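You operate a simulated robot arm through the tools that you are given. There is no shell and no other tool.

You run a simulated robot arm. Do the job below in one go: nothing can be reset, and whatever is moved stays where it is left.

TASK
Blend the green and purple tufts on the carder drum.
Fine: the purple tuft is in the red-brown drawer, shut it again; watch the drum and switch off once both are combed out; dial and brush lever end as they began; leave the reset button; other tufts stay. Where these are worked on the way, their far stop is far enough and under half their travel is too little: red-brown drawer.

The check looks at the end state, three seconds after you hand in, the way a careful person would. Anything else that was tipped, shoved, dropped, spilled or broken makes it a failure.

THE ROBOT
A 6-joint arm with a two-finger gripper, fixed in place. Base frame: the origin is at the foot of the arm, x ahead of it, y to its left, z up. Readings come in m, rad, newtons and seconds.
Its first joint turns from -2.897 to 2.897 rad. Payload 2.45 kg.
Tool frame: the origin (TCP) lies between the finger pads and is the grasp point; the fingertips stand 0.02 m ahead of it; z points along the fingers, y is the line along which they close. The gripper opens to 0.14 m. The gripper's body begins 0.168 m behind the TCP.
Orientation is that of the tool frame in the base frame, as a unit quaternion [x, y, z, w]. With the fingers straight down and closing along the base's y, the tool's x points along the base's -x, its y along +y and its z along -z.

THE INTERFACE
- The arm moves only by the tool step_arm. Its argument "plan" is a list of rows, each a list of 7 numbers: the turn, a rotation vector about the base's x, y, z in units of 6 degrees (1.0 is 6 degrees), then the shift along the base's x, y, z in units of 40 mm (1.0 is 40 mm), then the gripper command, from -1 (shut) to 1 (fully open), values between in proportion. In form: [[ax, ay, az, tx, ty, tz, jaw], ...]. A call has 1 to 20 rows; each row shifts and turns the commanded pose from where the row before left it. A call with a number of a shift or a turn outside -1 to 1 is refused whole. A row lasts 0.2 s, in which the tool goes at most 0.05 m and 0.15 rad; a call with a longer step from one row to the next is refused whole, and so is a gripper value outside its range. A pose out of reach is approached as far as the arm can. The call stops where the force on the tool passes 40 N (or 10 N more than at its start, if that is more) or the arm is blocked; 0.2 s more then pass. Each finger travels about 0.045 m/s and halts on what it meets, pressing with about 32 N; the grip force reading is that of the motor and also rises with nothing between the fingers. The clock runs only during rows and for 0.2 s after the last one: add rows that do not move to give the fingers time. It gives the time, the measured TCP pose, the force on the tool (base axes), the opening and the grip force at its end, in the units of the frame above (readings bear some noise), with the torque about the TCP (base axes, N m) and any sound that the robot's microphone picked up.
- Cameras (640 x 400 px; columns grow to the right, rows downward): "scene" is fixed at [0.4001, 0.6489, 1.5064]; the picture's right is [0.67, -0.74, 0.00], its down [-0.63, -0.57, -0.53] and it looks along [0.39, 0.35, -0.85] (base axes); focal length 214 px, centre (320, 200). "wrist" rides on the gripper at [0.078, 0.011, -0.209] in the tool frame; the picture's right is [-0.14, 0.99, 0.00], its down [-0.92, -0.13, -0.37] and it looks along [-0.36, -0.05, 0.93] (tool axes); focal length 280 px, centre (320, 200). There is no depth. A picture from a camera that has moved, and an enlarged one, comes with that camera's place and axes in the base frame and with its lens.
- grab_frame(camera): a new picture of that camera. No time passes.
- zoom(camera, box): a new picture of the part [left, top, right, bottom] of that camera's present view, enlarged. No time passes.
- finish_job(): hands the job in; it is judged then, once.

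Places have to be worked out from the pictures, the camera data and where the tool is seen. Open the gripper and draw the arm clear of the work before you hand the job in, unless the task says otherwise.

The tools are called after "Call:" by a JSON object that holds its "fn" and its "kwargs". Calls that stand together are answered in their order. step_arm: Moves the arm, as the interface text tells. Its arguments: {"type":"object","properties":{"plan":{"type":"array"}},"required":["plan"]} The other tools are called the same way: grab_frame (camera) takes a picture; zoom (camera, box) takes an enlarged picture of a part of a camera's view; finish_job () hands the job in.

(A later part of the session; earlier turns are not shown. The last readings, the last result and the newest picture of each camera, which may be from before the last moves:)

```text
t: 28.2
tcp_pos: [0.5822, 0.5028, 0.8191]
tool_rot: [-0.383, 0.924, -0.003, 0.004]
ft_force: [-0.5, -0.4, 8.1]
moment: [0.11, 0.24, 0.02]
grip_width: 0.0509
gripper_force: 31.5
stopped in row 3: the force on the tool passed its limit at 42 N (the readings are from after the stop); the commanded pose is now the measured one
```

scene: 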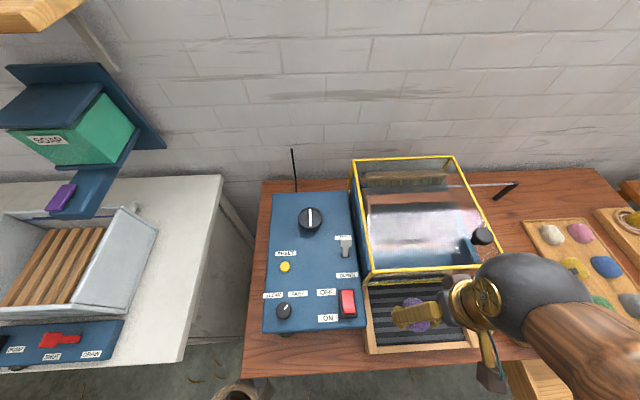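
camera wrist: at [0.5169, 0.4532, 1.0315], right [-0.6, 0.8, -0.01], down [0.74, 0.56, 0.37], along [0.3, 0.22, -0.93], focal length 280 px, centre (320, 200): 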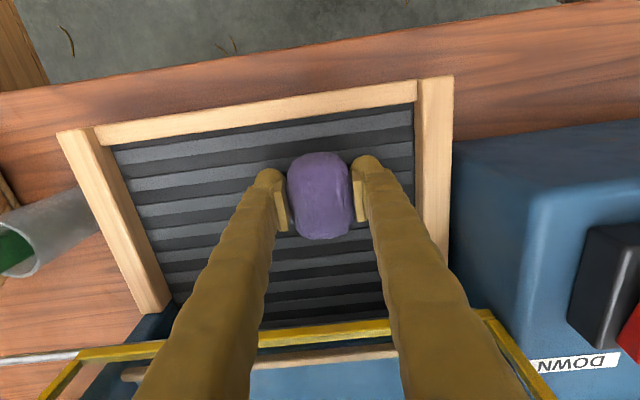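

Contact: the tuft is on the belt. I open the fingers a little and then rise straight up.

Call:
{"fn": "step_arm", "kwargs": {"plan": [[0, 0, 0, 0, 0, 0.04, -1], [0, 0, 0, 0, 0, 0, 0.07], [0, 0, 0, 0, 0, 0, 0.07], [0, 0, 0, 0, 0, 0, 0.07], [0, 0, 0, 0, 0, 0.3, 0.07], [0, 0, 0, 0, 0, 0.7, 0.07], [0, 0, 0, 0, 0, 1, 0.07], [0, 0, 0, 0, 0, 1, 0.07], [0, 0, 0, 0, 0, 1, 0.07], [0, 0, 0, 0, 0, 1, 0.07]]}}

Call:
{"fn": "grab_frame", "kwargs": {"camera": "wrist"}}

Call:
{"fn": "grab_frame", "kwargs": {"camera": "scene"}}

```text
t: 30.4
tcp_pos: [0.5824, 0.5019, 1.0203]
tool_rot: [-0.383, 0.924, -0.003, 0.002]
ft_force: [0.1, 0.0, 0.2]
moment: [0.0, 0.02, -0.02]
grip_width: 0.0747
gripper_force: 0.1
```

```text
taken
camera wrist: at [0.5178, 0.4547, 1.2282], right [-0.6, 0.8, -0.01], down [0.74, 0.56, 0.37], along [0.3, 0.22, -0.93], focal length 280 px, centre (320, 200)
```

wrist: 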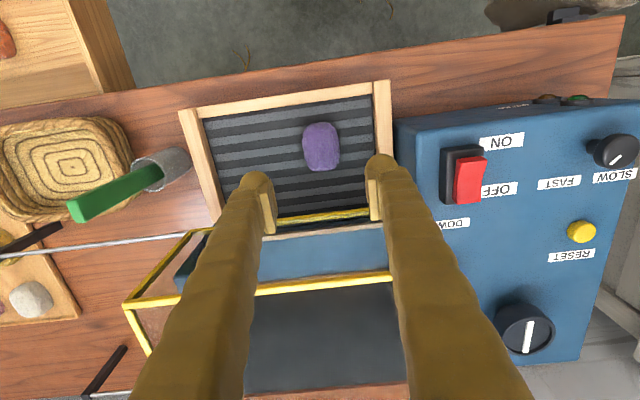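

```text
taken
```

scene: 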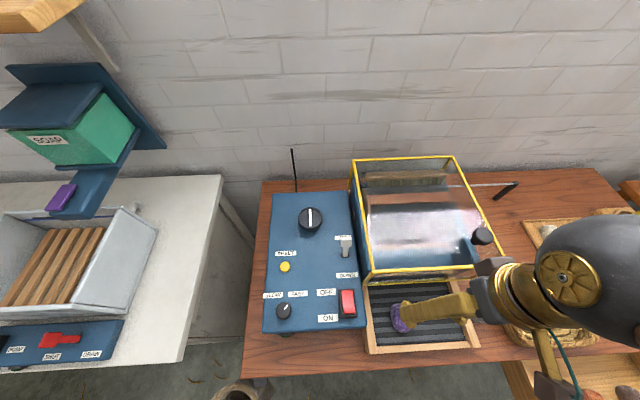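

Purple sits on the belt. Now I retreat, move along the bench toward the green tuft and tilt 25° outward, since it lies near the end of straight-down reach.

Call:
{"fn": "step_arm", "kwargs": {"plan": [[0, 0, 0, -0.74, -0.74, 0, 0.4], [0, 0, 0, -0.74, -0.74, 0, 0.4], [0, 0, 0, -0.74, -0.74, 0, 0.4], [0, 0, 0, -0.74, -0.74, 0, 0.4], [0.245, -0.245, 0, 0.83, -0.83, 0, 0.4], [0.245, -0.245, 0, 0.83, -0.83, 0, 0.4], [0.245, -0.245, 0, 0.83, -0.83, 0, 0.4], [0.245, -0.245, 0, 0.83, -0.83, 0, 0.4], [0.245, -0.245, 0, 0.83, -0.83, 0, 0.4], [0.245, -0.245, 0, 0.83, -0.83, 0, 0.4], [0.245, -0.245, 0, 0.83, -0.83, 0, 0.4], [0.245, -0.245, 0, 0.83, -0.83, 0, 0.4], [0.245, -0.245, 0, 0.83, -0.83, 0, 0.4], [0.245, -0.245, 0, 0.83, -0.83, 0, 0.4], [0.245, -0.245, 0, 0.83, -0.83, 0, 0.4], [0.245, -0.245, 0, 0.83, -0.83, 0, 0.4]]}}

Call:
{"fn": "grab_frame", "kwargs": {"camera": "wrist"}}

Call:
{"fn": "grab_frame", "kwargs": {"camera": "scene"}}

```text
t: 33.8
tcp_pos: [0.8614, -0.0147, 1.0197]
tool_rot: [-0.373, 0.902, 0.08, 0.203]
ft_force: [0.2, -0.1, -0.3]
moment: [0.01, 0.03, -0.01]
grip_width: 0.098
gripper_force: 0.1
```

```text
taken
camera wrist: at [0.7405, -0.121, 1.1751], right [-0.61, 0.79, 0.05], down [0.57, 0.39, 0.73], along [0.55, 0.47, -0.68], focal length 280 px, centre (320, 200)
```

wrist: 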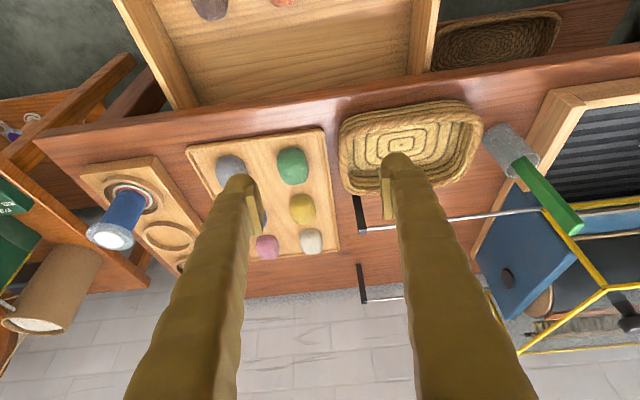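

```text
taken
```

scene: 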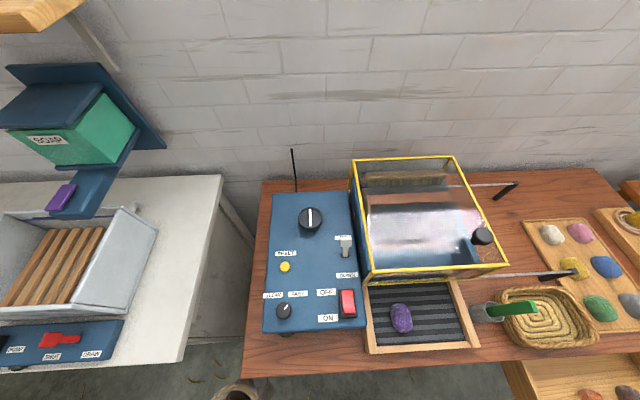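

Triangulation again gives green at (1.02, 0.058, 0.775). I move to a pre-grasp 10 cm back along the tilted tool axis, with 9 cm opening.

Call:
{"fn": "step_arm", "kwargs": {"plan": [[0, 0, 0, 0.638, 0.214, -0.768, 0.286], [0, 0, 0, 0.638, 0.214, -0.768, 0.286], [0, 0, 0, 0.638, 0.214, -0.768, 0.286], [0, 0, 0, 0.638, 0.214, -0.768, 0.286], [0, 0, 0, 0.638, 0.214, -0.768, 0.286], [0, 0, 0, 0, 0, 0, 0.286]]}}

Call:
{"fn": "grab_frame", "kwargs": {"camera": "wrist"}}

Call:
{"fn": "grab_frame", "kwargs": {"camera": "scene"}}

```text
t: 35.2
tcp_pos: [0.9874, 0.0274, 0.8664]
tool_rot: [-0.374, 0.902, 0.081, 0.202]
ft_force: [0.7, -0.5, 0.4]
moment: [0.01, 0.01, -0.02]
grip_width: 0.0902
gripper_force: 0.0
```

```text
taken
camera wrist: at [0.866, -0.078, 1.0218], right [-0.61, 0.79, 0.05], down [0.57, 0.39, 0.73], along [0.55, 0.47, -0.69], focal length 280 px, centre (320, 200)
```

wrist: 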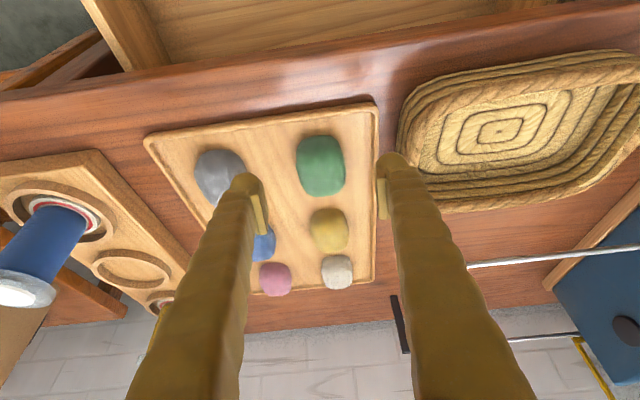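

```text
taken
```

scene: 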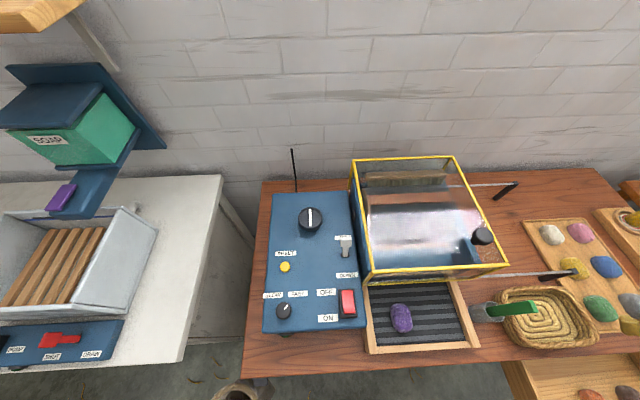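

The tuft is dead ahead at about 10 cm, but the tray rim is close on the basket side, so I narrow the opening to 75 mm and advance 7 cm before a check.

Call:
{"fn": "step_arm", "kwargs": {"plan": [[0, 0, 0, 0, 0, 0, 0.07], [0, 0, 0, 0.18, 0.174, -0.532, 0.07], [0, 0, 0, 0.18, 0.174, -0.532, 0.07], [0, 0, 0, 0.18, 0.174, -0.532, 0.07]]}}

Call:
{"fn": "grab_frame", "kwargs": {"camera": "wrist"}}

Call:
{"fn": "zoom", "kwargs": {"camera": "scene", "box": [520, 230, 640, 350]}}

```text
t: 36.2
tcp_pos: [1.0101, 0.0499, 0.803]
tool_rot: [-0.373, 0.902, 0.081, 0.203]
ft_force: [0.3, 0.4, 0.4]
moment: [-0.04, 0.03, -0.01]
grip_width: 0.0747
gripper_force: 0.1
```

```text
taken
camera wrist: at [0.8887, -0.0562, 0.9585], right [-0.61, 0.79, 0.05], down [0.57, 0.39, 0.73], along [0.55, 0.47, -0.69], focal length 280 px, centre (320, 200)
```

wrist: 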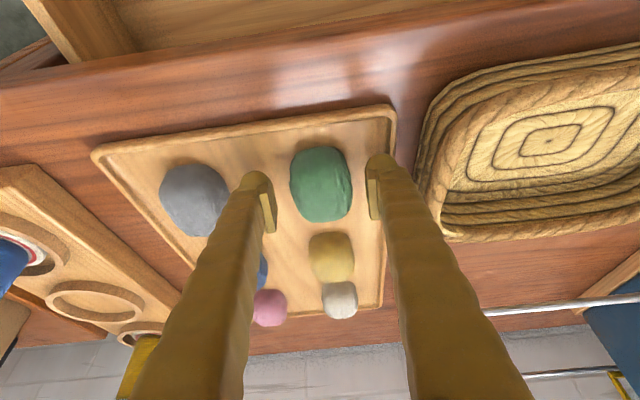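

```text
3.33 times, centred on (580, 290) of scene
camera zoom: at [0.4001, 0.6489, 1.5064], right [0.67, -0.74, 0.0], down [-0.63, -0.57, -0.53], along [0.39, 0.35, -0.85], focal length 715 px, centre (-547, -100)
```

zoom: 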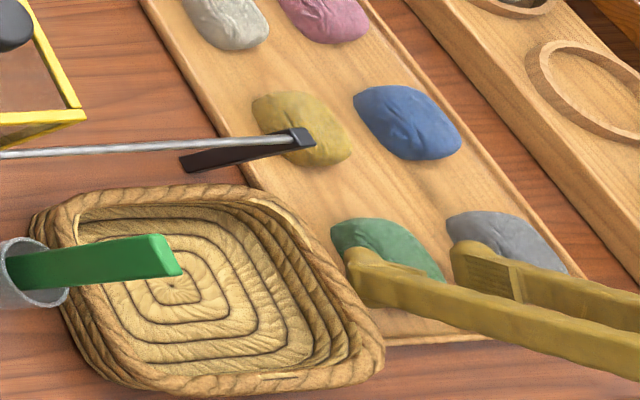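

About 2.5 cm to go with even clearance on both sides. I advance 1.4 cm and close.

Call:
{"fn": "step_arm", "kwargs": {"plan": [[0, 0, 0, 0.06, 0.058, -0.16, 0.07], [0, 0, 0, 0.05, 0.05, -0.14, 0.07], [0, 0, 0, 0, 0, 0, 0.07]]}}

Call:
{"fn": "grab_frame", "kwargs": {"camera": "wrist"}}

```text
t: 37.0
tcp_pos: [1.0144, 0.0537, 0.7905]
tool_rot: [-0.374, 0.901, 0.081, 0.203]
ft_force: [0.5, 0.4, 0.1]
moment: [0.0, -0.02, 0.01]
grip_width: 0.0751
gripper_force: 0.0
```

```text
taken
camera wrist: at [0.8935, -0.0519, 0.9462], right [-0.61, 0.79, 0.05], down [0.57, 0.39, 0.73], along [0.55, 0.47, -0.69], focal length 280 px, centre (320, 200)
```

wrist: 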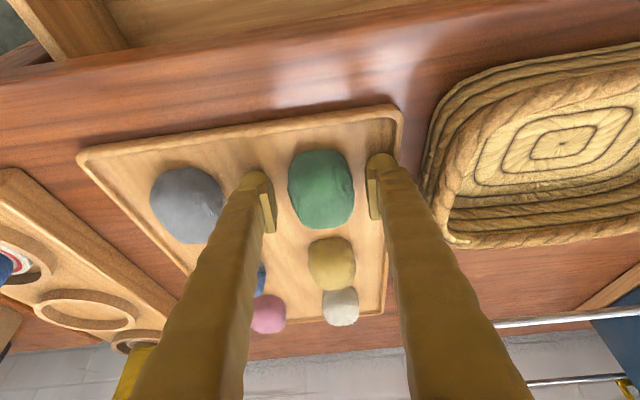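

Another 6 mm along the axis, then close on the tuft.

Call:
{"fn": "step_arm", "kwargs": {"plan": [[0, 0, 0, 0.03, 0.03, -0.09, 0.07], [0, 0, 0, 0.02, 0.02, -0.05, 0.07], [0, 0, 0, 0, 0, 0, 0.07], [0, 0, 0, 0, 0, 0, -1], [0, 0, 0, 0, 0, 0, -1], [0, 0, 0, 0, 0, 0, -1], [0, 0, 0, 0, 0, 0, -1]]}}

Call:
{"fn": "grab_frame", "kwargs": {"camera": "wrist"}}

```text
t: 37.9
tcp_pos: [1.0163, 0.0566, 0.7891]
tool_rot: [-0.374, 0.901, 0.08, 0.203]
ft_force: [-16.4, 12.0, 17.9]
moment: [1.1, 1.48, 0.29]
grip_width: 0.0702
gripper_force: 9.6
stopped in row 4: the force on the tool passed its limit at 42 N (the readings are from after the stop); the commanded pose is now the measured one
```

```text
taken
camera wrist: at [0.8953, -0.0498, 0.9436], right [-0.61, 0.79, 0.05], down [0.56, 0.39, 0.73], along [0.55, 0.47, -0.68], focal length 280 px, centre (320, 200)
```

wrist: 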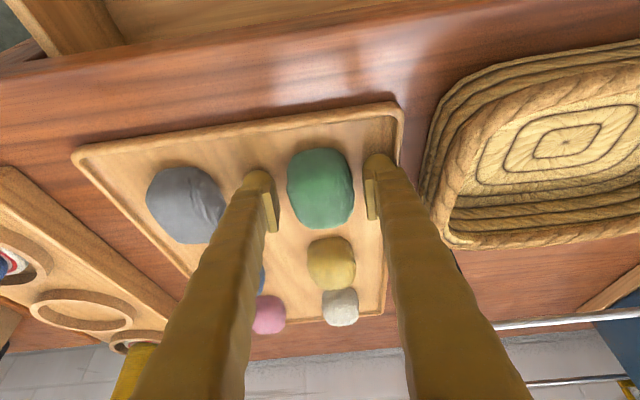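

The fingertips touched the tray floor. I back off about 5 mm and then close.

Call:
{"fn": "step_arm", "kwargs": {"plan": [[0, 0, 0, -0.03, -0.03, 0.12, 0.07], [0, 0, 0, 0, 0, 0, 0.07], [0, 0, 0, 0, 0, 0, -1], [0, 0, 0, 0, 0, 0, -1], [0, 0, 0, 0, 0, 0, -1], [0, 0, 0, 0, 0, 0, -1], [0, 0, 0, 0, 0, 0, -1]]}}

Call:
{"fn": "grab_frame", "kwargs": {"camera": "wrist"}}

```text
t: 39.5
tcp_pos: [1.016, 0.0543, 0.7923]
tool_rot: [-0.373, 0.901, 0.08, 0.204]
ft_force: [0.6, -0.7, 1.3]
moment: [0.01, 0.01, 0.0]
grip_width: 0.0507
gripper_force: 31.7
```

```text
taken
camera wrist: at [0.8945, -0.0521, 0.9474], right [-0.61, 0.79, 0.05], down [0.56, 0.39, 0.73], along [0.55, 0.47, -0.68], focal length 280 px, centre (320, 200)
```

wrist: 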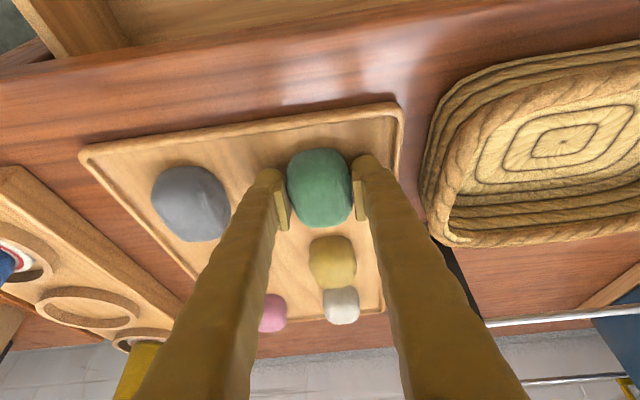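

Gripped (50.7 mm, 32 N). I lift straight up and check.

Call:
{"fn": "step_arm", "kwargs": {"plan": [[0, 0, 0, 0, 0, 0.5, -1], [0, 0, 0, 0, 0, 0.8, -1], [0, 0, 0, -0.2, -0.2, 1, -1], [0, 0, 0, -0.3, -0.3, 1, -1], [0, 0, 0, -0.4, -0.4, 1, -1], [0, 0, 0, -0.5, -0.5, 1, -1], [0, 0, 0, -0.7, -0.7, 0.6, -1], [0, 0, 0, -0.7, -0.7, 0, -1]]}}

Call:
{"fn": "grab_frame", "kwargs": {"camera": "wrist"}}

Call:
{"fn": "grab_frame", "kwargs": {"camera": "scene"}}

```text
t: 41.3
tcp_pos: [0.9031, -0.0583, 1.0284]
tool_rot: [-0.373, 0.902, 0.08, 0.203]
ft_force: [-0.7, 0.1, 0.1]
moment: [-0.01, 0.0, 0.0]
grip_width: 0.0505
gripper_force: 31.9
```

```text
taken
camera wrist: at [0.782, -0.1637, 1.1835], right [-0.61, 0.79, 0.05], down [0.57, 0.39, 0.73], along [0.55, 0.47, -0.69], focal length 280 px, centre (320, 200)
```

wrist: 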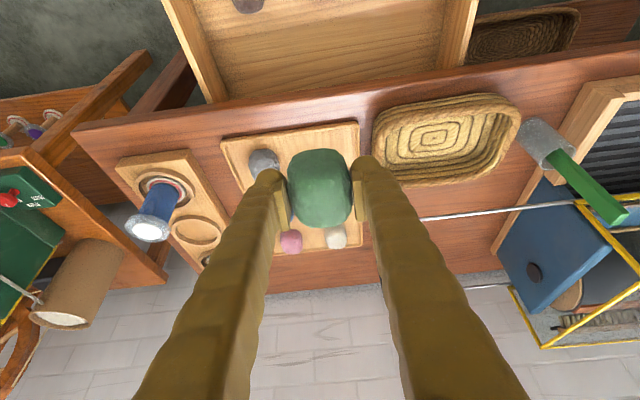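

```text
taken
```

scene: 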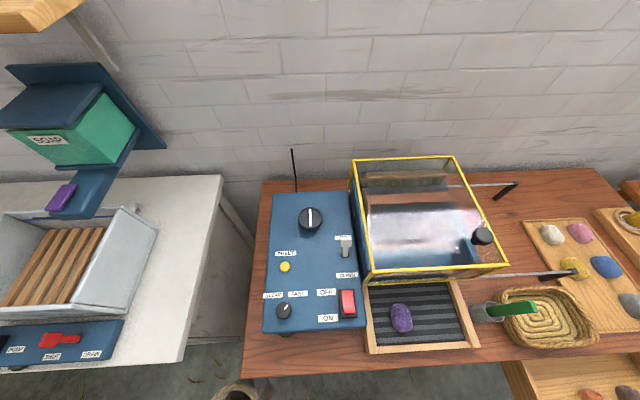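

Green is held and the others stay put. I carry it along the front of the bench, bring the tool upright again, and stop above the right half of the belt.

Call:
{"fn": "step_arm", "kwargs": {"plan": [[-0.245, 0.245, 0, -0.773, 0.773, 0, -1], [-0.245, 0.245, 0, -0.773, 0.773, 0, -1], [-0.245, 0.245, 0, -0.773, 0.773, 0, -1], [-0.245, 0.245, 0, -0.773, 0.773, 0, -1], [-0.245, 0.245, 0, -0.773, 0.773, 0, -1], [-0.245, 0.245, 0, -0.773, 0.773, 0, -1], [-0.245, 0.245, 0, -0.773, 0.773, 0, -1], [-0.245, 0.245, 0, -0.773, 0.773, 0, -1], [-0.245, 0.245, 0, -0.773, 0.773, 0, -1], [-0.245, 0.245, 0, -0.773, 0.773, 0, -1], [-0.245, 0.245, 0, -0.773, 0.773, 0, -1], [-0.245, 0.245, 0, -0.773, 0.773, 0, -1], [0, 0, 0, 0.594, 0.594, -0.2, -1], [0, 0, 0, 0.594, 0.594, -0.2, -1], [0, 0, 0, 0.594, 0.594, -0.6, -1], [0, 0, 0, 0.594, 0.594, -0.6, -1], [0, 0, 0, 0.594, 0.594, -0.6, -1]]}}

Call:
{"fn": "grab_frame", "kwargs": {"camera": "wrist"}}

Call:
{"fn": "grab_frame", "kwargs": {"camera": "scene"}}

```text
t: 44.9
tcp_pos: [0.6526, 0.4304, 0.9405]
tool_rot: [-0.384, 0.923, -0.003, 0.004]
ft_force: [0.5, 0.1, 1.0]
moment: [0.01, 0.01, -0.02]
grip_width: 0.0504
gripper_force: 31.4
```

```text
taken
camera wrist: at [0.5875, 0.383, 1.1486], right [-0.6, 0.8, -0.01], down [0.74, 0.56, 0.37], along [0.3, 0.22, -0.93], focal length 280 px, centre (320, 200)
```

wrist: 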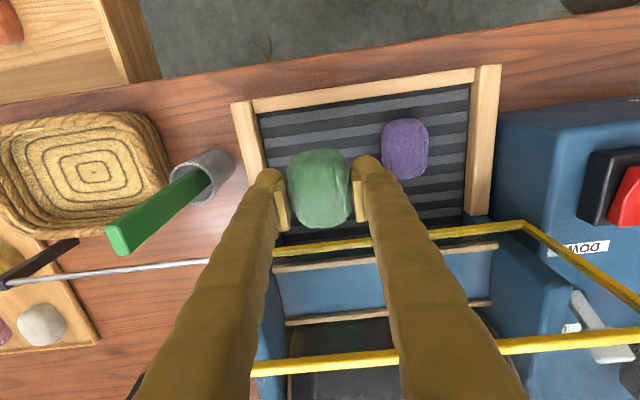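

```text
taken
```

scene: 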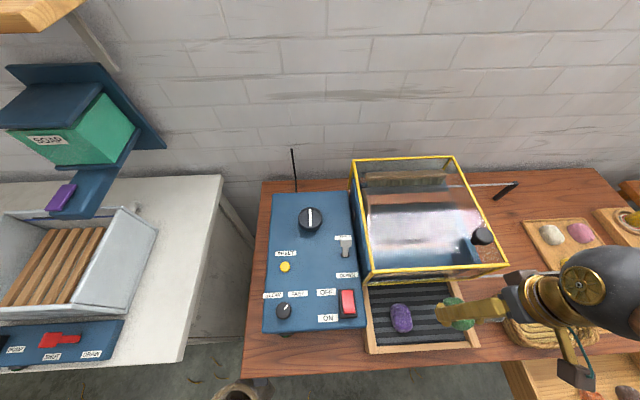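

The tuft was gripped with a 25° tilt, so I restore that tilt to lay it flat, then lower toward the belt (contact expected near TCP z≈0.824).

Call:
{"fn": "step_arm", "kwargs": {"plan": [[0.589, -0.589, 0, 0, 0, 0, -1], [0.589, -0.589, 0, 0, 0, 0, -1], [0.589, -0.589, 0, 0, 0, 0, -1], [0.589, -0.589, 0, 0, 0, 0, -1], [0.589, -0.589, 0, 0, 0, 0, -1], [0, 0, 0, 0, 0, -0.8, -1], [0, 0, 0, 0, 0, -0.8, -1], [0, 0, 0, 0, 0, -0.7, -1], [0, 0, 0, 0, 0, -0.3, -1], [0, 0, 0, 0, 0, 0, -1]]}}

Call:
{"fn": "grab_frame", "kwargs": {"camera": "wrist"}}

Call:
{"fn": "zoom", "kwargs": {"camera": "scene", "box": [350, 240, 530, 360]}}

```text
t: 47.1
tcp_pos: [0.6533, 0.4305, 0.8366]
tool_rot: [-0.373, 0.902, 0.08, 0.204]
ft_force: [0.9, -0.1, 0.2]
moment: [0.01, 0.0, -0.03]
grip_width: 0.0503
gripper_force: 31.9
```

```text
taken
camera wrist: at [0.5308, 0.3256, 0.9914], right [-0.61, 0.79, 0.05], down [0.56, 0.39, 0.73], along [0.55, 0.47, -0.68], focal length 280 px, centre (320, 200)
```

wrist: 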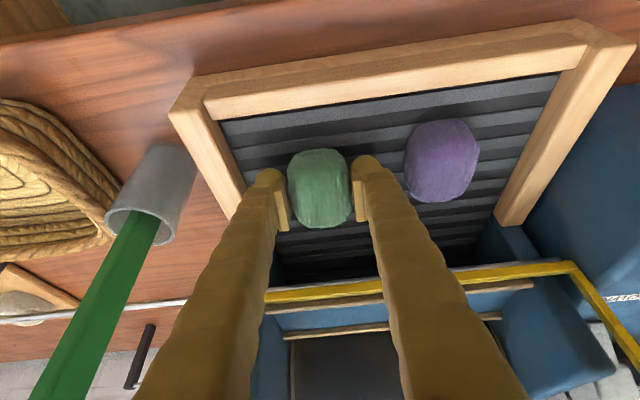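

```text
3.33 times, centred on (440, 300) of scene
camera zoom: at [0.4001, 0.6489, 1.5064], right [0.67, -0.74, 0.0], down [-0.63, -0.57, -0.53], along [0.39, 0.35, -0.85], focal length 715 px, centre (-80, -133)
```

zoom: 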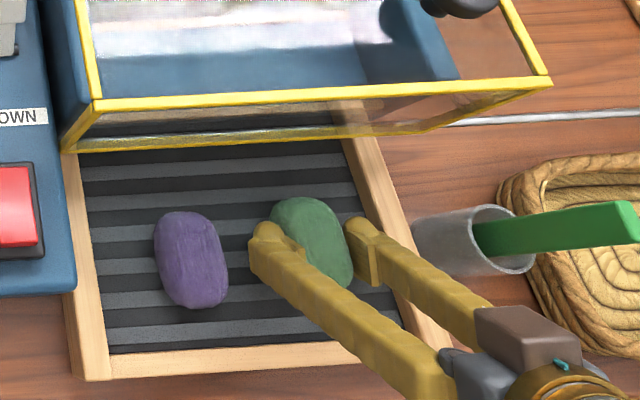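

Laid flat now and just above the belt; I lower in small steps until contact.

Call:
{"fn": "step_arm", "kwargs": {"plan": [[0, 0, 0, 0, 0, -0.15, -1], [0, 0, 0, 0, 0, -0.08, -1], [0, 0, 0, 0, 0, -0.06, -1], [0, 0, 0, 0, 0, 0, -1]]}}

```text
t: 48.1
tcp_pos: [0.6545, 0.4317, 0.8254]
tool_rot: [-0.373, 0.901, 0.081, 0.205]
ft_force: [1.8, 1.5, 24.8]
moment: [0.1, 0.24, 0.01]
grip_width: 0.0503
gripper_force: 31.7
```

Contact with the belt (25 N). I release with a small opening and back out along the tool axis, then up.

Call:
{"fn": "step_arm", "kwargs": {"plan": [[0, 0, 0, 0, 0, 0.04, -1], [0, 0, 0, 0, 0, 0, -0.05], [0, 0, 0, 0, 0, 0, -0.05], [0, 0, 0, 0, 0, 0, -0.05], [0, 0, 0, -0.09, -0.09, 0.27, -0.05], [0, 0, 0, -0.18, -0.18, 0.54, -0.05], [0, 0, 0, -0.3, -0.3, 0.9, -0.05], [0, 0, 0, -0.3, -0.3, 0.9, -0.05], [0, 0, 0, -0.3, -0.3, 0.9, -0.05], [0, 0, 0, -0.3, -0.3, 0.9, 0.2]]}}

Call:
{"fn": "grab_frame", "kwargs": {"camera": "wrist"}}

Call:
{"fn": "zoom", "kwargs": {"camera": "scene", "box": [350, 240, 530, 360]}}

```text
t: 50.3
tcp_pos: [0.5937, 0.3725, 1.0039]
tool_rot: [-0.375, 0.901, 0.08, 0.202]
ft_force: [-1.0, -0.5, 0.4]
moment: [0.0, -0.02, 0.01]
grip_width: 0.084
gripper_force: 0.0
```

```text
taken
camera wrist: at [0.4718, 0.2668, 1.1581], right [-0.61, 0.79, 0.05], down [0.57, 0.39, 0.73], along [0.55, 0.47, -0.69], focal length 280 px, centre (320, 200)
```

wrist: 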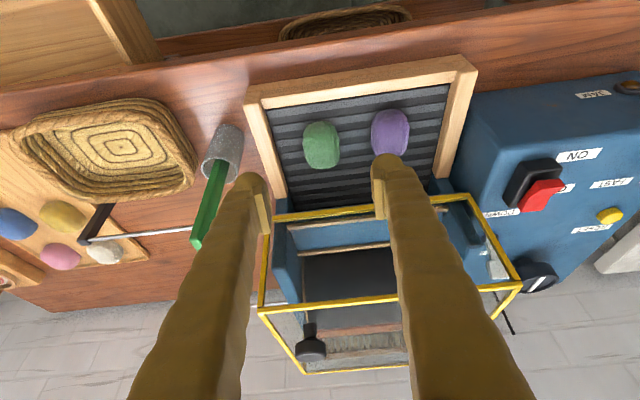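

```text
3.33 times, centred on (440, 300) of scene
camera zoom: at [0.4001, 0.6489, 1.5064], right [0.67, -0.74, 0.0], down [-0.63, -0.57, -0.53], along [0.39, 0.35, -0.85], focal length 715 px, centre (-80, -133)
```

zoom: 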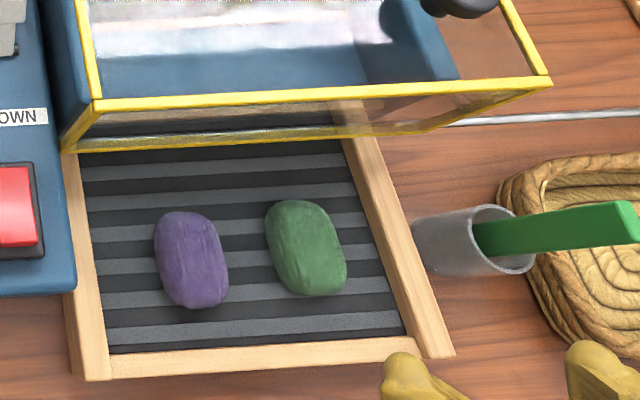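

Both tufts lie flat on the belt. Next I shut the drawer: back along the front at height to the knob with the 45° tilt.

Call:
{"fn": "step_arm", "kwargs": {"plan": [[0.147, -0.147, 0, 0.118, -0.97, -0.1, 0.4], [0.147, -0.147, 0, 0.118, -0.97, -0.1, 0.4], [0.147, -0.147, 0, 0.118, -0.97, -0.1, 0.4], [0.147, -0.147, 0, 0.118, -0.97, -0.1, 0.4], [0.147, -0.147, 0, 0.118, -0.97, -0.1, 0.4], [0.147, -0.147, 0, 0.118, -0.97, -0.1, 0.4], [0.147, -0.147, 0, 0.118, -0.97, -0.1, 0.4], [0.147, -0.147, 0, 0.118, -0.97, -0.1, 0.4], [0.147, -0.147, 0, 0.118, -0.97, -0.1, 0.4], [0.147, -0.147, 0, 0.118, -0.97, -0.1, 0.4], [0.147, -0.147, 0, 0.118, -0.97, -0.1, 0.4], [0.147, -0.147, 0, 0.118, -0.97, -0.1, 0.4], [0.147, -0.147, 0, 0.118, -0.97, -0.1, 0.4], [0.147, -0.147, 0, 0.118, -0.97, -0.1, 0.4], [0.147, -0.147, 0, 0.118, -0.97, -0.1, 0.4], [0.147, -0.147, 0, 0.118, -0.97, -0.1, 0.4]]}}

Call:
{"fn": "grab_frame", "kwargs": {"camera": "wrist"}}

```text
t: 53.7
tcp_pos: [0.6686, -0.2478, 0.9387]
tool_rot: [-0.353, 0.853, 0.144, 0.356]
ft_force: [0.1, -0.3, -0.9]
moment: [0.02, 0.02, 0.0]
grip_width: 0.0979
gripper_force: 0.1
```

```text
taken
camera wrist: at [0.5163, -0.3843, 1.0303], right [-0.63, 0.77, 0.09], down [0.36, 0.19, 0.91], along [0.69, 0.61, -0.4], focal length 280 px, centre (320, 200)
```

wrist: 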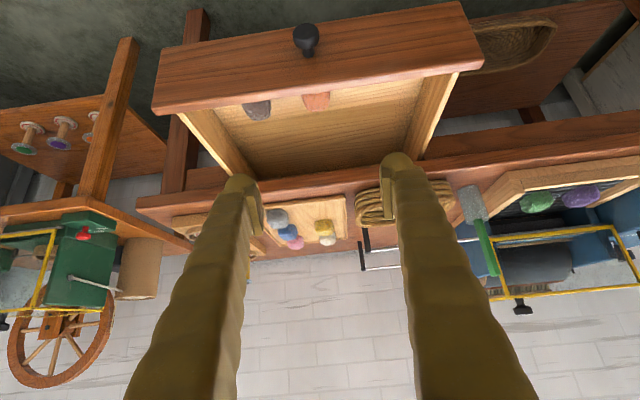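

The drawer is still at its open position. I descend in front of the knob.

Call:
{"fn": "step_arm", "kwargs": {"plan": [[0, 0, 0, 0, 0, -1, 0.4], [0, 0, 0, 0, 0, -1, 0.4], [0, 0, 0, 0, 0, -1, 0.4], [0, 0, 0, 0, 0, -1, 0.4], [0, 0, 0, 0, 0, -1, 0.4], [0, 0, 0, 0, 0, -0.28, 0.4]]}}

Call:
{"fn": "grab_frame", "kwargs": {"camera": "wrist"}}

```text
t: 55.1
tcp_pos: [0.6688, -0.2489, 0.7275]
tool_rot: [-0.352, 0.853, 0.143, 0.357]
ft_force: [0.6, -0.2, 0.7]
moment: [0.0, 0.0, 0.0]
grip_width: 0.0979
gripper_force: 0.1
```

```text
taken
camera wrist: at [0.5167, -0.3846, 0.8184], right [-0.63, 0.77, 0.09], down [0.36, 0.19, 0.91], along [0.69, 0.61, -0.4], focal length 280 px, centre (320, 200)
```

wrist: 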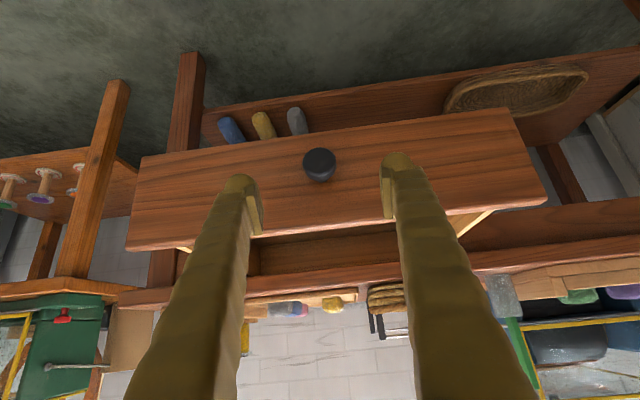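

Knob centred and 10 cm ahead; I advance and grip it.

Call:
{"fn": "step_arm", "kwargs": {"plan": [[0, 0, 0, 0.42, 0.42, -0.597, 0.4], [0, 0, 0, 0.42, 0.42, -0.597, 0.4], [0, 0, 0, 0.42, 0.42, -0.597, 0.4], [0, 0, 0, 0, 0, 0, -1], [0, 0, 0, 0, 0, 0, -1], [0, 0, 0, 0, 0, 0, -1], [0, 0, 0, 0, 0, 0, -1], [0, 0, 0, 0, 0, 0, -1], [0, 0, 0, 0, 0, 0, -1]]}}

Call:
{"fn": "grab_frame", "kwargs": {"camera": "wrist"}}

```text
t: 57.1
tcp_pos: [0.7203, -0.1985, 0.6566]
tool_rot: [-0.352, 0.854, 0.142, 0.356]
ft_force: [19.4, -18.3, -8.8]
moment: [-0.04, 0.05, -0.06]
grip_width: 0.0341
gripper_force: 45.3
```

```text
taken
camera wrist: at [0.5675, -0.3349, 0.7473], right [-0.63, 0.77, 0.09], down [0.36, 0.19, 0.91], along [0.69, 0.61, -0.4], focal length 280 px, centre (320, 200)
```

wrist: 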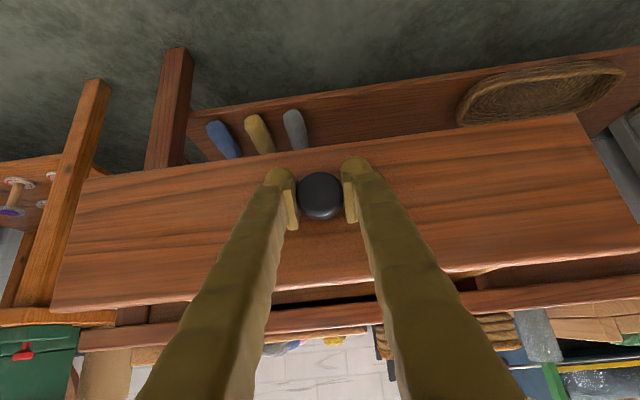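

Gripped, with some sideways strain that I relieve with a small shift. Then I push the drawer in, most of the way first.

Call:
{"fn": "step_arm", "kwargs": {"plan": [[0, 0, 0, 0.08, -0.08, 0, -1], [0, 0, 0, 0.35, 0.35, 0, -1], [0, 0, 0, 0.6, 0.6, 0, -1], [0, 0, 0, 0.6, 0.6, 0, -1], [0, 0, 0, 0.6, 0.6, 0, -1], [0, 0, 0, 0.6, 0.6, 0, -1], [0, 0, 0, 0.6, 0.6, 0, -1], [0, 0, 0, 0.6, 0.6, 0, -1]]}}

Call:
{"fn": "grab_frame", "kwargs": {"camera": "wrist"}}

```text
t: 58.0
tcp_pos: [0.762, -0.1576, 0.6554]
tool_rot: [-0.353, 0.853, 0.145, 0.355]
ft_force: [-5.2, 4.6, 8.3]
moment: [0.17, -0.3, 0.18]
grip_width: 0.0343
gripper_force: 45.1
stopped in row 4: the force on the tool passed its limit at 44 N (the readings are from after the stop); the commanded pose is now the measured one
```

```text
taken
camera wrist: at [0.6103, -0.2942, 0.7471], right [-0.63, 0.77, 0.09], down [0.36, 0.19, 0.91], along [0.69, 0.61, -0.4], focal length 280 px, centre (320, 200)
```

wrist: 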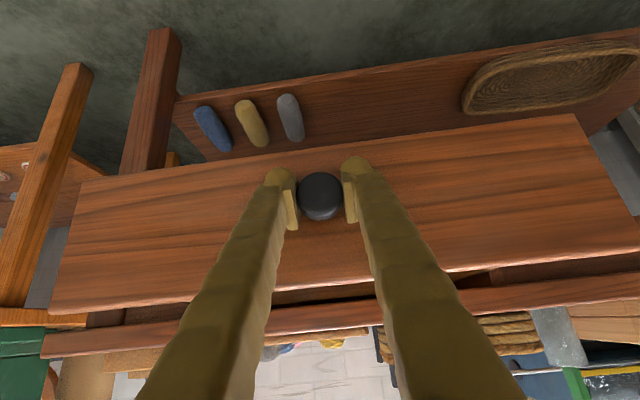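

The push tripped the force limit after 6 cm, likely from speed and sideways strain. I continue more slowly.

Call:
{"fn": "step_arm", "kwargs": {"plan": [[0, 0, 0, 0.15, 0.15, 0, -1], [0, 0, 0, 0.3, 0.3, 0, -1], [0, 0, 0, 0.35, 0.35, 0, -1], [0, 0, 0, 0.35, 0.35, 0, -1], [0, 0, 0, 0.35, 0.35, 0, -1], [0, 0, 0, 0.35, 0.35, 0, -1]]}}

Call:
{"fn": "grab_frame", "kwargs": {"camera": "wrist"}}

```text
t: 59.4
tcp_pos: [0.8369, -0.083, 0.6555]
tool_rot: [-0.354, 0.852, 0.145, 0.356]
ft_force: [-10.7, 10.0, 17.2]
moment: [0.06, -0.19, 0.27]
grip_width: 0.0343
gripper_force: 44.8
```

```text
taken
camera wrist: at [0.6846, -0.2202, 0.7471], right [-0.63, 0.77, 0.09], down [0.36, 0.19, 0.91], along [0.69, 0.61, -0.4], focal length 280 px, centre (320, 200)
```

wrist: 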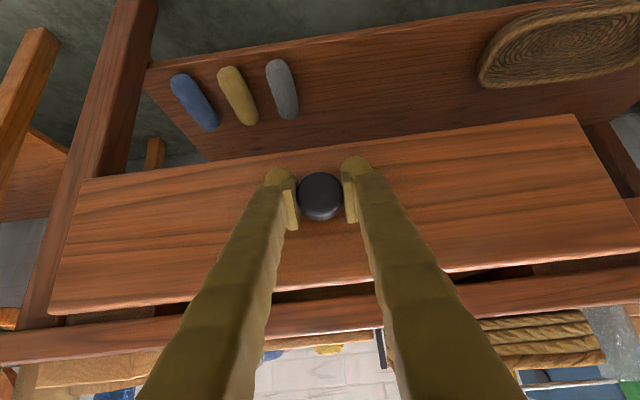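

It follows well. I relieve the slight vertical and sideways strain and continue to the closed position.

Call:
{"fn": "step_arm", "kwargs": {"plan": [[0, 0, 0, -0.04, 0.04, 0.05, -1], [0, 0, 0, 0.3, 0.3, 0, -1], [0, 0, 0, 0.35, 0.35, 0, -1], [0, 0, 0, 0.35, 0.35, 0, -1], [0, 0, 0, 0.35, 0.35, 0, -1], [0, 0, 0, 0.3, 0.3, 0, -1]]}}

Call:
{"fn": "grab_frame", "kwargs": {"camera": "wrist"}}

```text
t: 60.0
tcp_pos: [0.8448, -0.0747, 0.6553]
tool_rot: [-0.351, 0.854, 0.144, 0.355]
ft_force: [3.8, -5.7, -9.6]
moment: [0.12, -0.31, 0.11]
grip_width: 0.0342
gripper_force: 45.1
stopped in row 3: the force on the tool passed its limit at 44 N (the readings are from after the stop); the commanded pose is now the measured one
```

```text
taken
camera wrist: at [0.6925, -0.2108, 0.7478], right [-0.63, 0.77, 0.09], down [0.37, 0.19, 0.91], along [0.69, 0.61, -0.4], focal length 280 px, centre (320, 200)
```

wrist: 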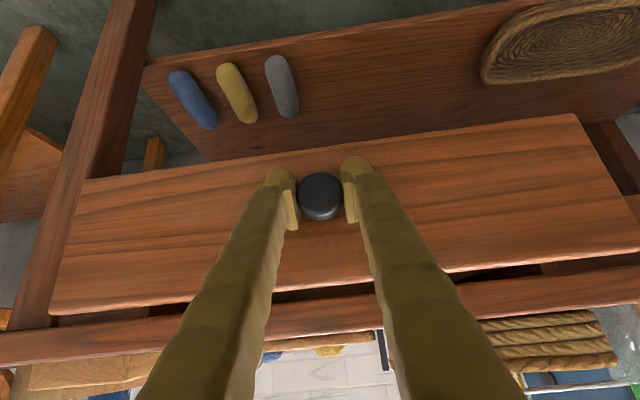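

Friction tripped the limit again; I keep going in smaller steps.

Call:
{"fn": "step_arm", "kwargs": {"plan": [[0, 0, 0, 0.12, 0.12, 0, -1], [0, 0, 0, 0.2, 0.2, 0, -1], [0, 0, 0, 0.2, 0.2, 0, -1], [0, 0, 0, 0.2, 0.2, 0, -1], [0, 0, 0, 0.2, 0.2, 0, -1], [0, 0, 0, 0.2, 0.2, 0, -1]]}}

```text
t: 61.4
tcp_pos: [0.8908, -0.0293, 0.6561]
tool_rot: [-0.351, 0.854, 0.144, 0.355]
ft_force: [1.3, -3.6, -11.3]
moment: [0.07, -0.26, 0.06]
grip_width: 0.0343
gripper_force: 44.4
```

Moving well, 2.8 cm left to the closed position. I continue until it meets its stop.

Call:
{"fn": "step_arm", "kwargs": {"plan": [[0, 0, 0, 0.2, 0.2, 0, -1], [0, 0, 0, 0.2, 0.2, 0, -1], [0, 0, 0, 0.1, 0.1, 0, -1], [0, 0, 0, 0.1, 0.1, 0, -1], [0, 0, 0, 0.1, 0.1, 0, -1], [0, 0, 0, 0.1, 0.1, 0, -1]]}}

Call:
{"fn": "grab_frame", "kwargs": {"camera": "wrist"}}

```text
t: 62.4
tcp_pos: [0.9112, -0.0071, 0.6562]
tool_rot: [-0.351, 0.856, 0.142, 0.353]
ft_force: [-4.1, -0.1, 5.8]
moment: [-0.03, -0.03, 0.26]
grip_width: 0.0343
gripper_force: 45.2
stopped in row 5: the force on the tool passed its limit at 62 N (the readings are from after the stop); the commanded pose is now the measured one
```

```text
taken
camera wrist: at [0.7596, -0.1434, 0.7483], right [-0.63, 0.77, 0.09], down [0.37, 0.19, 0.91], along [0.69, 0.6, -0.4], focal length 280 px, centre (320, 200)
```

wrist: 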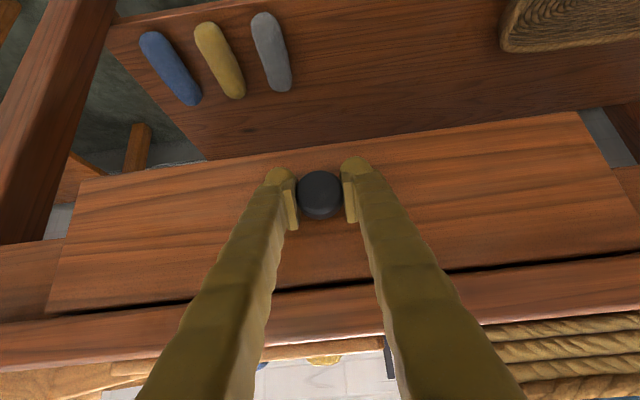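

Drawer is shut (same place as at the start, with a 62 N stop). I release the knob and back away, then up.

Call:
{"fn": "step_arm", "kwargs": {"plan": [[0, 0, 0, 0, 0, 0, 0], [0, 0, 0, 0, 0, 0, 0], [0, 0, 0, 0, 0, 0, 0], [0, 0, 0, -0.3, -0.3, 0.42, 0], [0, 0, 0, -0.5, -0.5, 0.7, 0], [0, 0, 0, -0.5, -0.5, 0.7, 0], [0, 0, 0, -0.5, -0.5, 0.9, 0], [0, 0, 0, -0.3, -0.3, 1, 0], [0, 0, 0, -0.3, -0.3, 1, 0], [0, 0, 0, 0, 0, 1, 0], [0, 0, 0, 0, 0, 1, 0], [0, 0, 0, 0, 0, 1, 0]]}}

Call:
{"fn": "grab_frame", "kwargs": {"camera": "wrist"}}

Call:
{"fn": "grab_frame", "kwargs": {"camera": "scene"}}

```text
t: 65.0
tcp_pos: [0.8157, -0.1044, 0.9631]
tool_rot: [-0.351, 0.855, 0.144, 0.353]
ft_force: [0.2, 0.9, -0.8]
moment: [0.05, -0.02, -0.01]
grip_width: 0.0701
gripper_force: 0.0
```

```text
taken
camera wrist: at [0.6634, -0.2391, 1.056], right [-0.63, 0.77, 0.09], down [0.37, 0.19, 0.91], along [0.69, 0.61, -0.4], focal length 280 px, centre (320, 200)
```

wrist: 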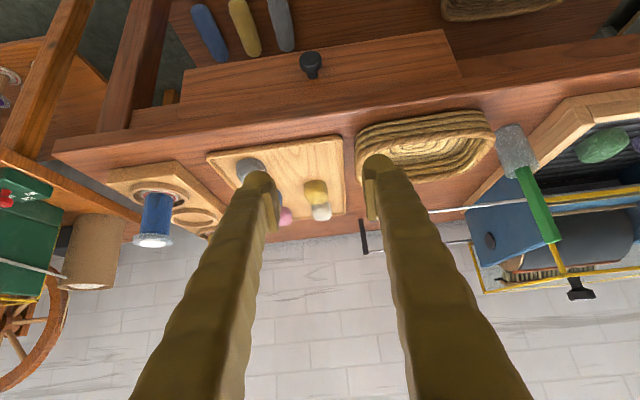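

```text
taken
```

scene: 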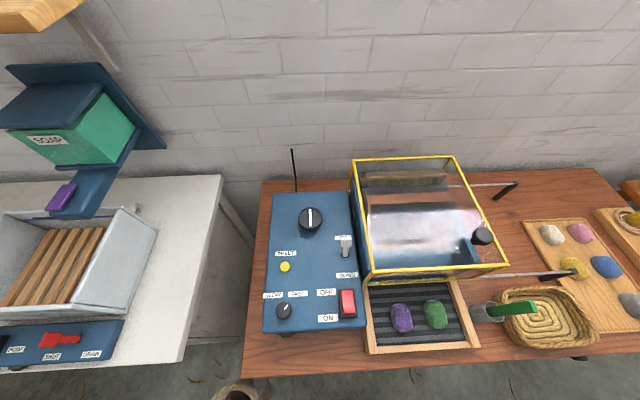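

Drawer looks flush. I travel to the panel, bring the tool upright and close the fingers to use as a poker for the rocker.

Call:
{"fn": "step_arm", "kwargs": {"plan": [[-0.2946, 0.2946, 0, -0.642, 0.832, 0.12, 0], [-0.2946, 0.2946, 0, -0.642, 0.832, 0.12, 0], [-0.2946, 0.2946, 0, -0.642, 0.832, 0.12, 0], [-0.2946, 0.2946, 0, -0.642, 0.832, 0.12, 0], [-0.2946, 0.2946, 0, -0.642, 0.832, 0.12, 0], [-0.2946, 0.2946, 0, -0.642, 0.832, 0.12, -1], [-0.2946, 0.2946, 0, -0.642, 0.832, 0.12, -1], [-0.2946, 0.2946, 0, -0.642, 0.832, 0.12, -1], [-0.2946, 0.2946, 0, -0.642, 0.832, 0.12, -1], [-0.2946, 0.2946, 0, -0.642, 0.832, 0.12, -1], [-0.2946, 0.2946, 0, -0.642, 0.832, 0.12, -1], [-0.2946, 0.2946, 0, -0.642, 0.832, 0.12, -1], [-0.2946, 0.2946, 0, -0.642, 0.832, 0.12, -1], [-0.2946, 0.2946, 0, -0.642, 0.832, 0.12, -1], [-0.2946, 0.2946, 0, -0.642, 0.832, 0.12, -1], [-0.2946, 0.2946, 0, -0.642, 0.832, 0.12, -1], [-0.2946, 0.2946, 0, -0.642, 0.832, 0.12, -1], [-0.2946, 0.2946, 0, -0.642, 0.832, 0.12, -1]]}}

Call:
{"fn": "grab_frame", "kwargs": {"camera": "wrist"}}

Call:
{"fn": "grab_frame", "kwargs": {"camera": "scene"}}

```text
t: 68.8
tcp_pos: [0.3565, 0.4945, 1.0489]
tool_rot: [-0.377, 0.926, -0.004, -0.002]
ft_force: [0.1, 0.6, -0.8]
moment: [-0.05, -0.01, 0.03]
grip_width: 0.0
gripper_force: 29.4
```

```text
taken
camera wrist: at [0.2937, 0.4489, 1.2573], right [-0.59, 0.8, -0.01], down [0.75, 0.56, 0.36], along [0.3, 0.21, -0.93], focal length 280 px, centre (320, 200)
```

wrist: 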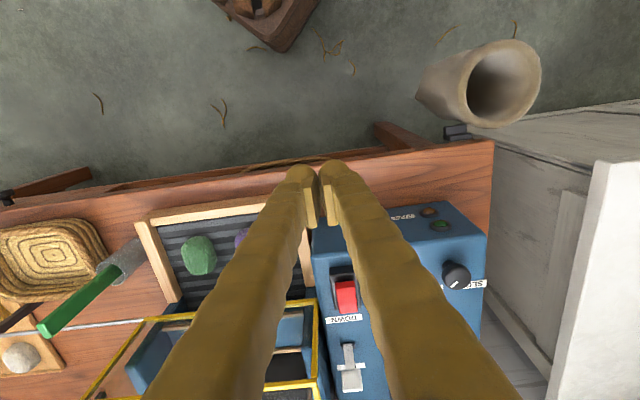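

```text
taken
```

scene: 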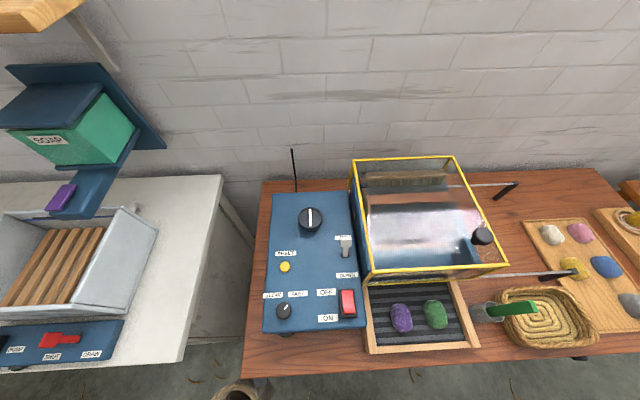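

I zoom both cameras on the rocker to locate it precisely.

Call:
{"fn": "zoom", "kwargs": {"camera": "wrist", "box": [300, 190, 500, 400]}}

Call:
{"fn": "zoom", "kwargs": {"camera": "scene", "box": [310, 270, 390, 340]}}

```text
1.90 times, centred on (400, 295) of wrist
camera zoom: at [0.2937, 0.4489, 1.2573], right [-0.59, 0.8, -0.01], down [0.75, 0.56, 0.36], along [0.3, 0.21, -0.93], focal length 534 px, centre (168, 19)
```

zoom: 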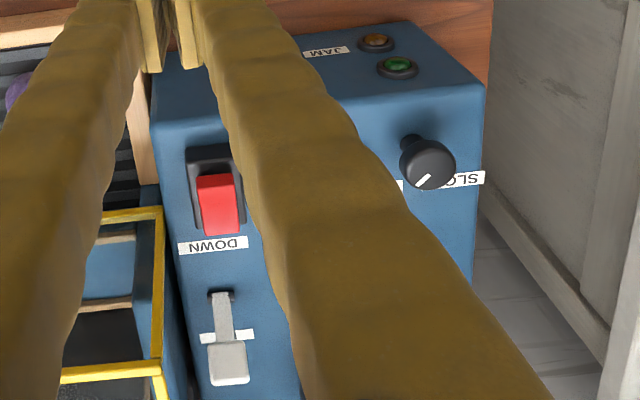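

```text
5.71 times, centred on (350, 305) of scene
camera zoom: at [0.4001, 0.6489, 1.5064], right [0.67, -0.74, 0.0], down [-0.63, -0.57, -0.53], along [0.39, 0.35, -0.85], focal length 1226 px, centre (149, -400)
```

zoom: 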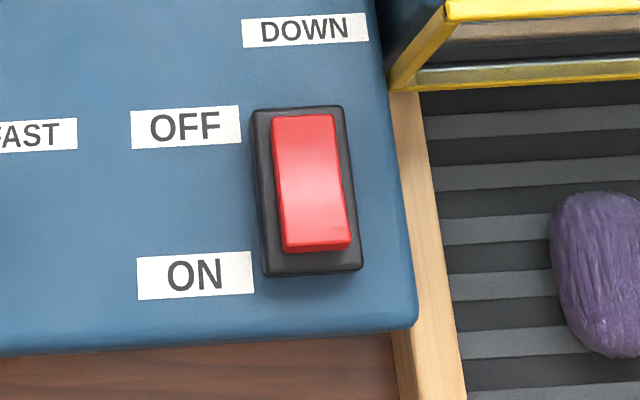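

The rocker's raised ON end is near (0.476, 0.625, 0.934) and the OFF end near (0.516, 0.661, 0.92). I get a baseline picture of the drum and JAM/green lamps before switching on.

Call:
{"fn": "zoom", "kwargs": {"camera": "scene", "box": [345, 150, 515, 360]}}

Call:
{"fn": "zoom", "kwargs": {"camera": "wrist", "box": [380, 190, 480, 260]}}

Call:
{"fn": "zoom", "kwargs": {"camera": "scene", "box": [255, 185, 365, 340]}}

```text
1.90 times, centred on (430, 255) of scene
camera zoom: at [0.4001, 0.6489, 1.5064], right [0.67, -0.74, 0.0], down [-0.63, -0.57, -0.53], along [0.39, 0.35, -0.85], focal length 408 px, centre (110, 95)
```

zoom: 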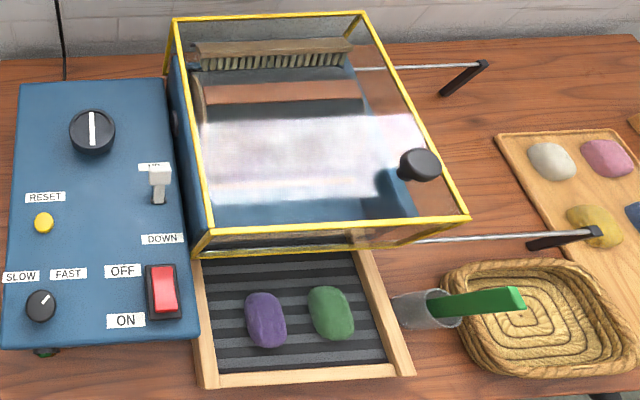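

```text
5.71 times, centred on (430, 225) of wrist
camera zoom: at [0.2937, 0.4489, 1.2573], right [-0.59, 0.8, -0.01], down [0.75, 0.56, 0.36], along [0.3, 0.21, -0.93], focal length 1602 px, centre (-309, 57)
```

zoom: 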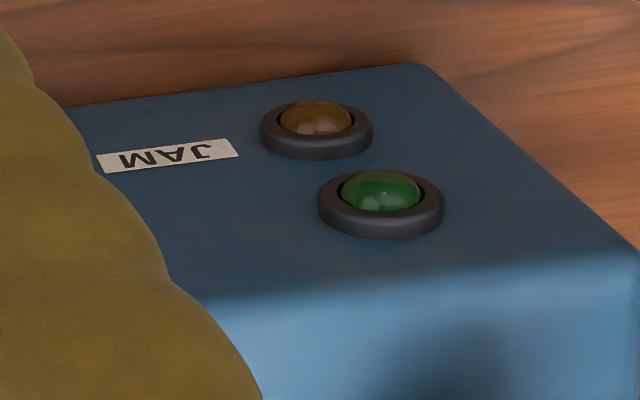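

```text
2.58 times, centred on (310, 262) of scene
camera zoom: at [0.4001, 0.6489, 1.5064], right [0.67, -0.74, 0.0], down [-0.63, -0.57, -0.53], along [0.39, 0.35, -0.85], focal length 554 px, centre (346, 39)
```

zoom: 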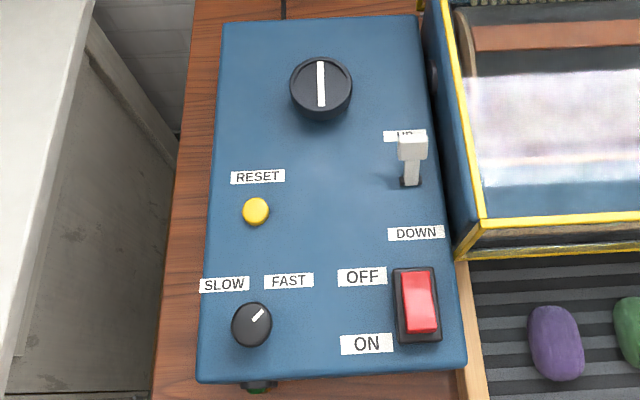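

Baseline noted: JAM lamp dark, lever UP, speed dial toward FAST, both tufts on the belt. I tilt 30° and move above the ON end of the rocker.

Call:
{"fn": "step_arm", "kwargs": {"plan": [[0.707, -0.707, 0, 0.643, 0.688, -0.15, -1], [0.707, -0.707, 0, 0.643, 0.688, -0.15, -1], [0.707, -0.707, 0, 0.643, 0.688, -0.15, -1], [0.707, -0.707, 0, 0.643, 0.688, -0.15, -1], [0.707, -0.707, 0, 0.643, 0.688, -0.15, -1], [0, 0, 0, 0, 0, 0, -1]]}}

Call:
{"fn": "grab_frame", "kwargs": {"camera": "wrist"}}

Call:
{"fn": "zoom", "kwargs": {"camera": "scene", "box": [270, 250, 430, 350]}}

Call:
{"fn": "grab_frame", "kwargs": {"camera": "scene"}}

```text
t: 70.2
tcp_pos: [0.4821, 0.6333, 1.0217]
tool_rot: [-0.369, 0.893, 0.096, 0.239]
ft_force: [0.0, -0.2, 0.2]
moment: [0.01, 0.0, -0.04]
grip_width: 0.0
gripper_force: 28.8
```

```text
taken
camera wrist: at [0.3521, 0.5193, 1.1632], right [-0.61, 0.79, 0.06], down [0.53, 0.35, 0.78], along [0.59, 0.51, -0.63], focal length 280 px, centre (320, 200)
```

wrist: 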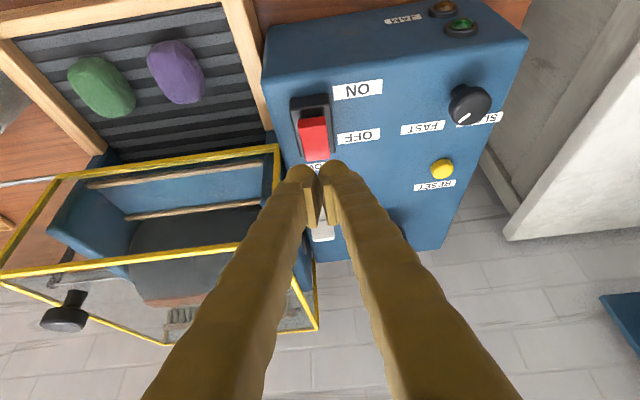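

```text
4.00 times, centred on (350, 300) of scene
camera zoom: at [0.4001, 0.6489, 1.5064], right [0.67, -0.74, 0.0], down [-0.63, -0.57, -0.53], along [0.39, 0.35, -0.85], focal length 858 px, centre (200, -200)
```

zoom: 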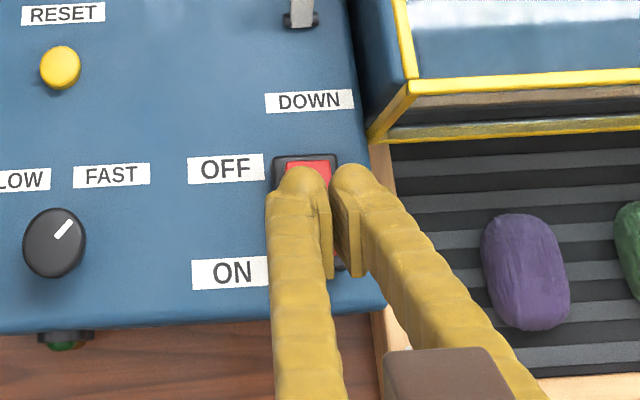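

```text
taken
```

scene: 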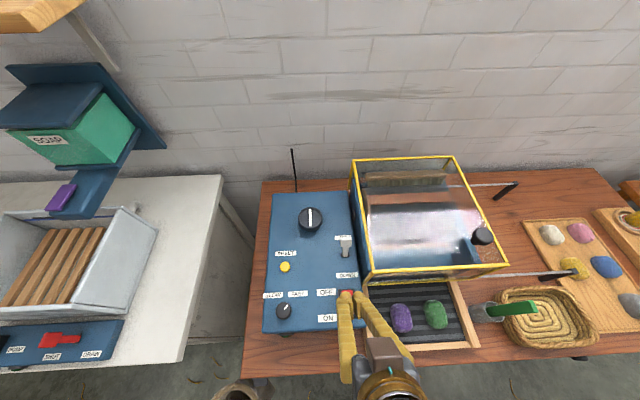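

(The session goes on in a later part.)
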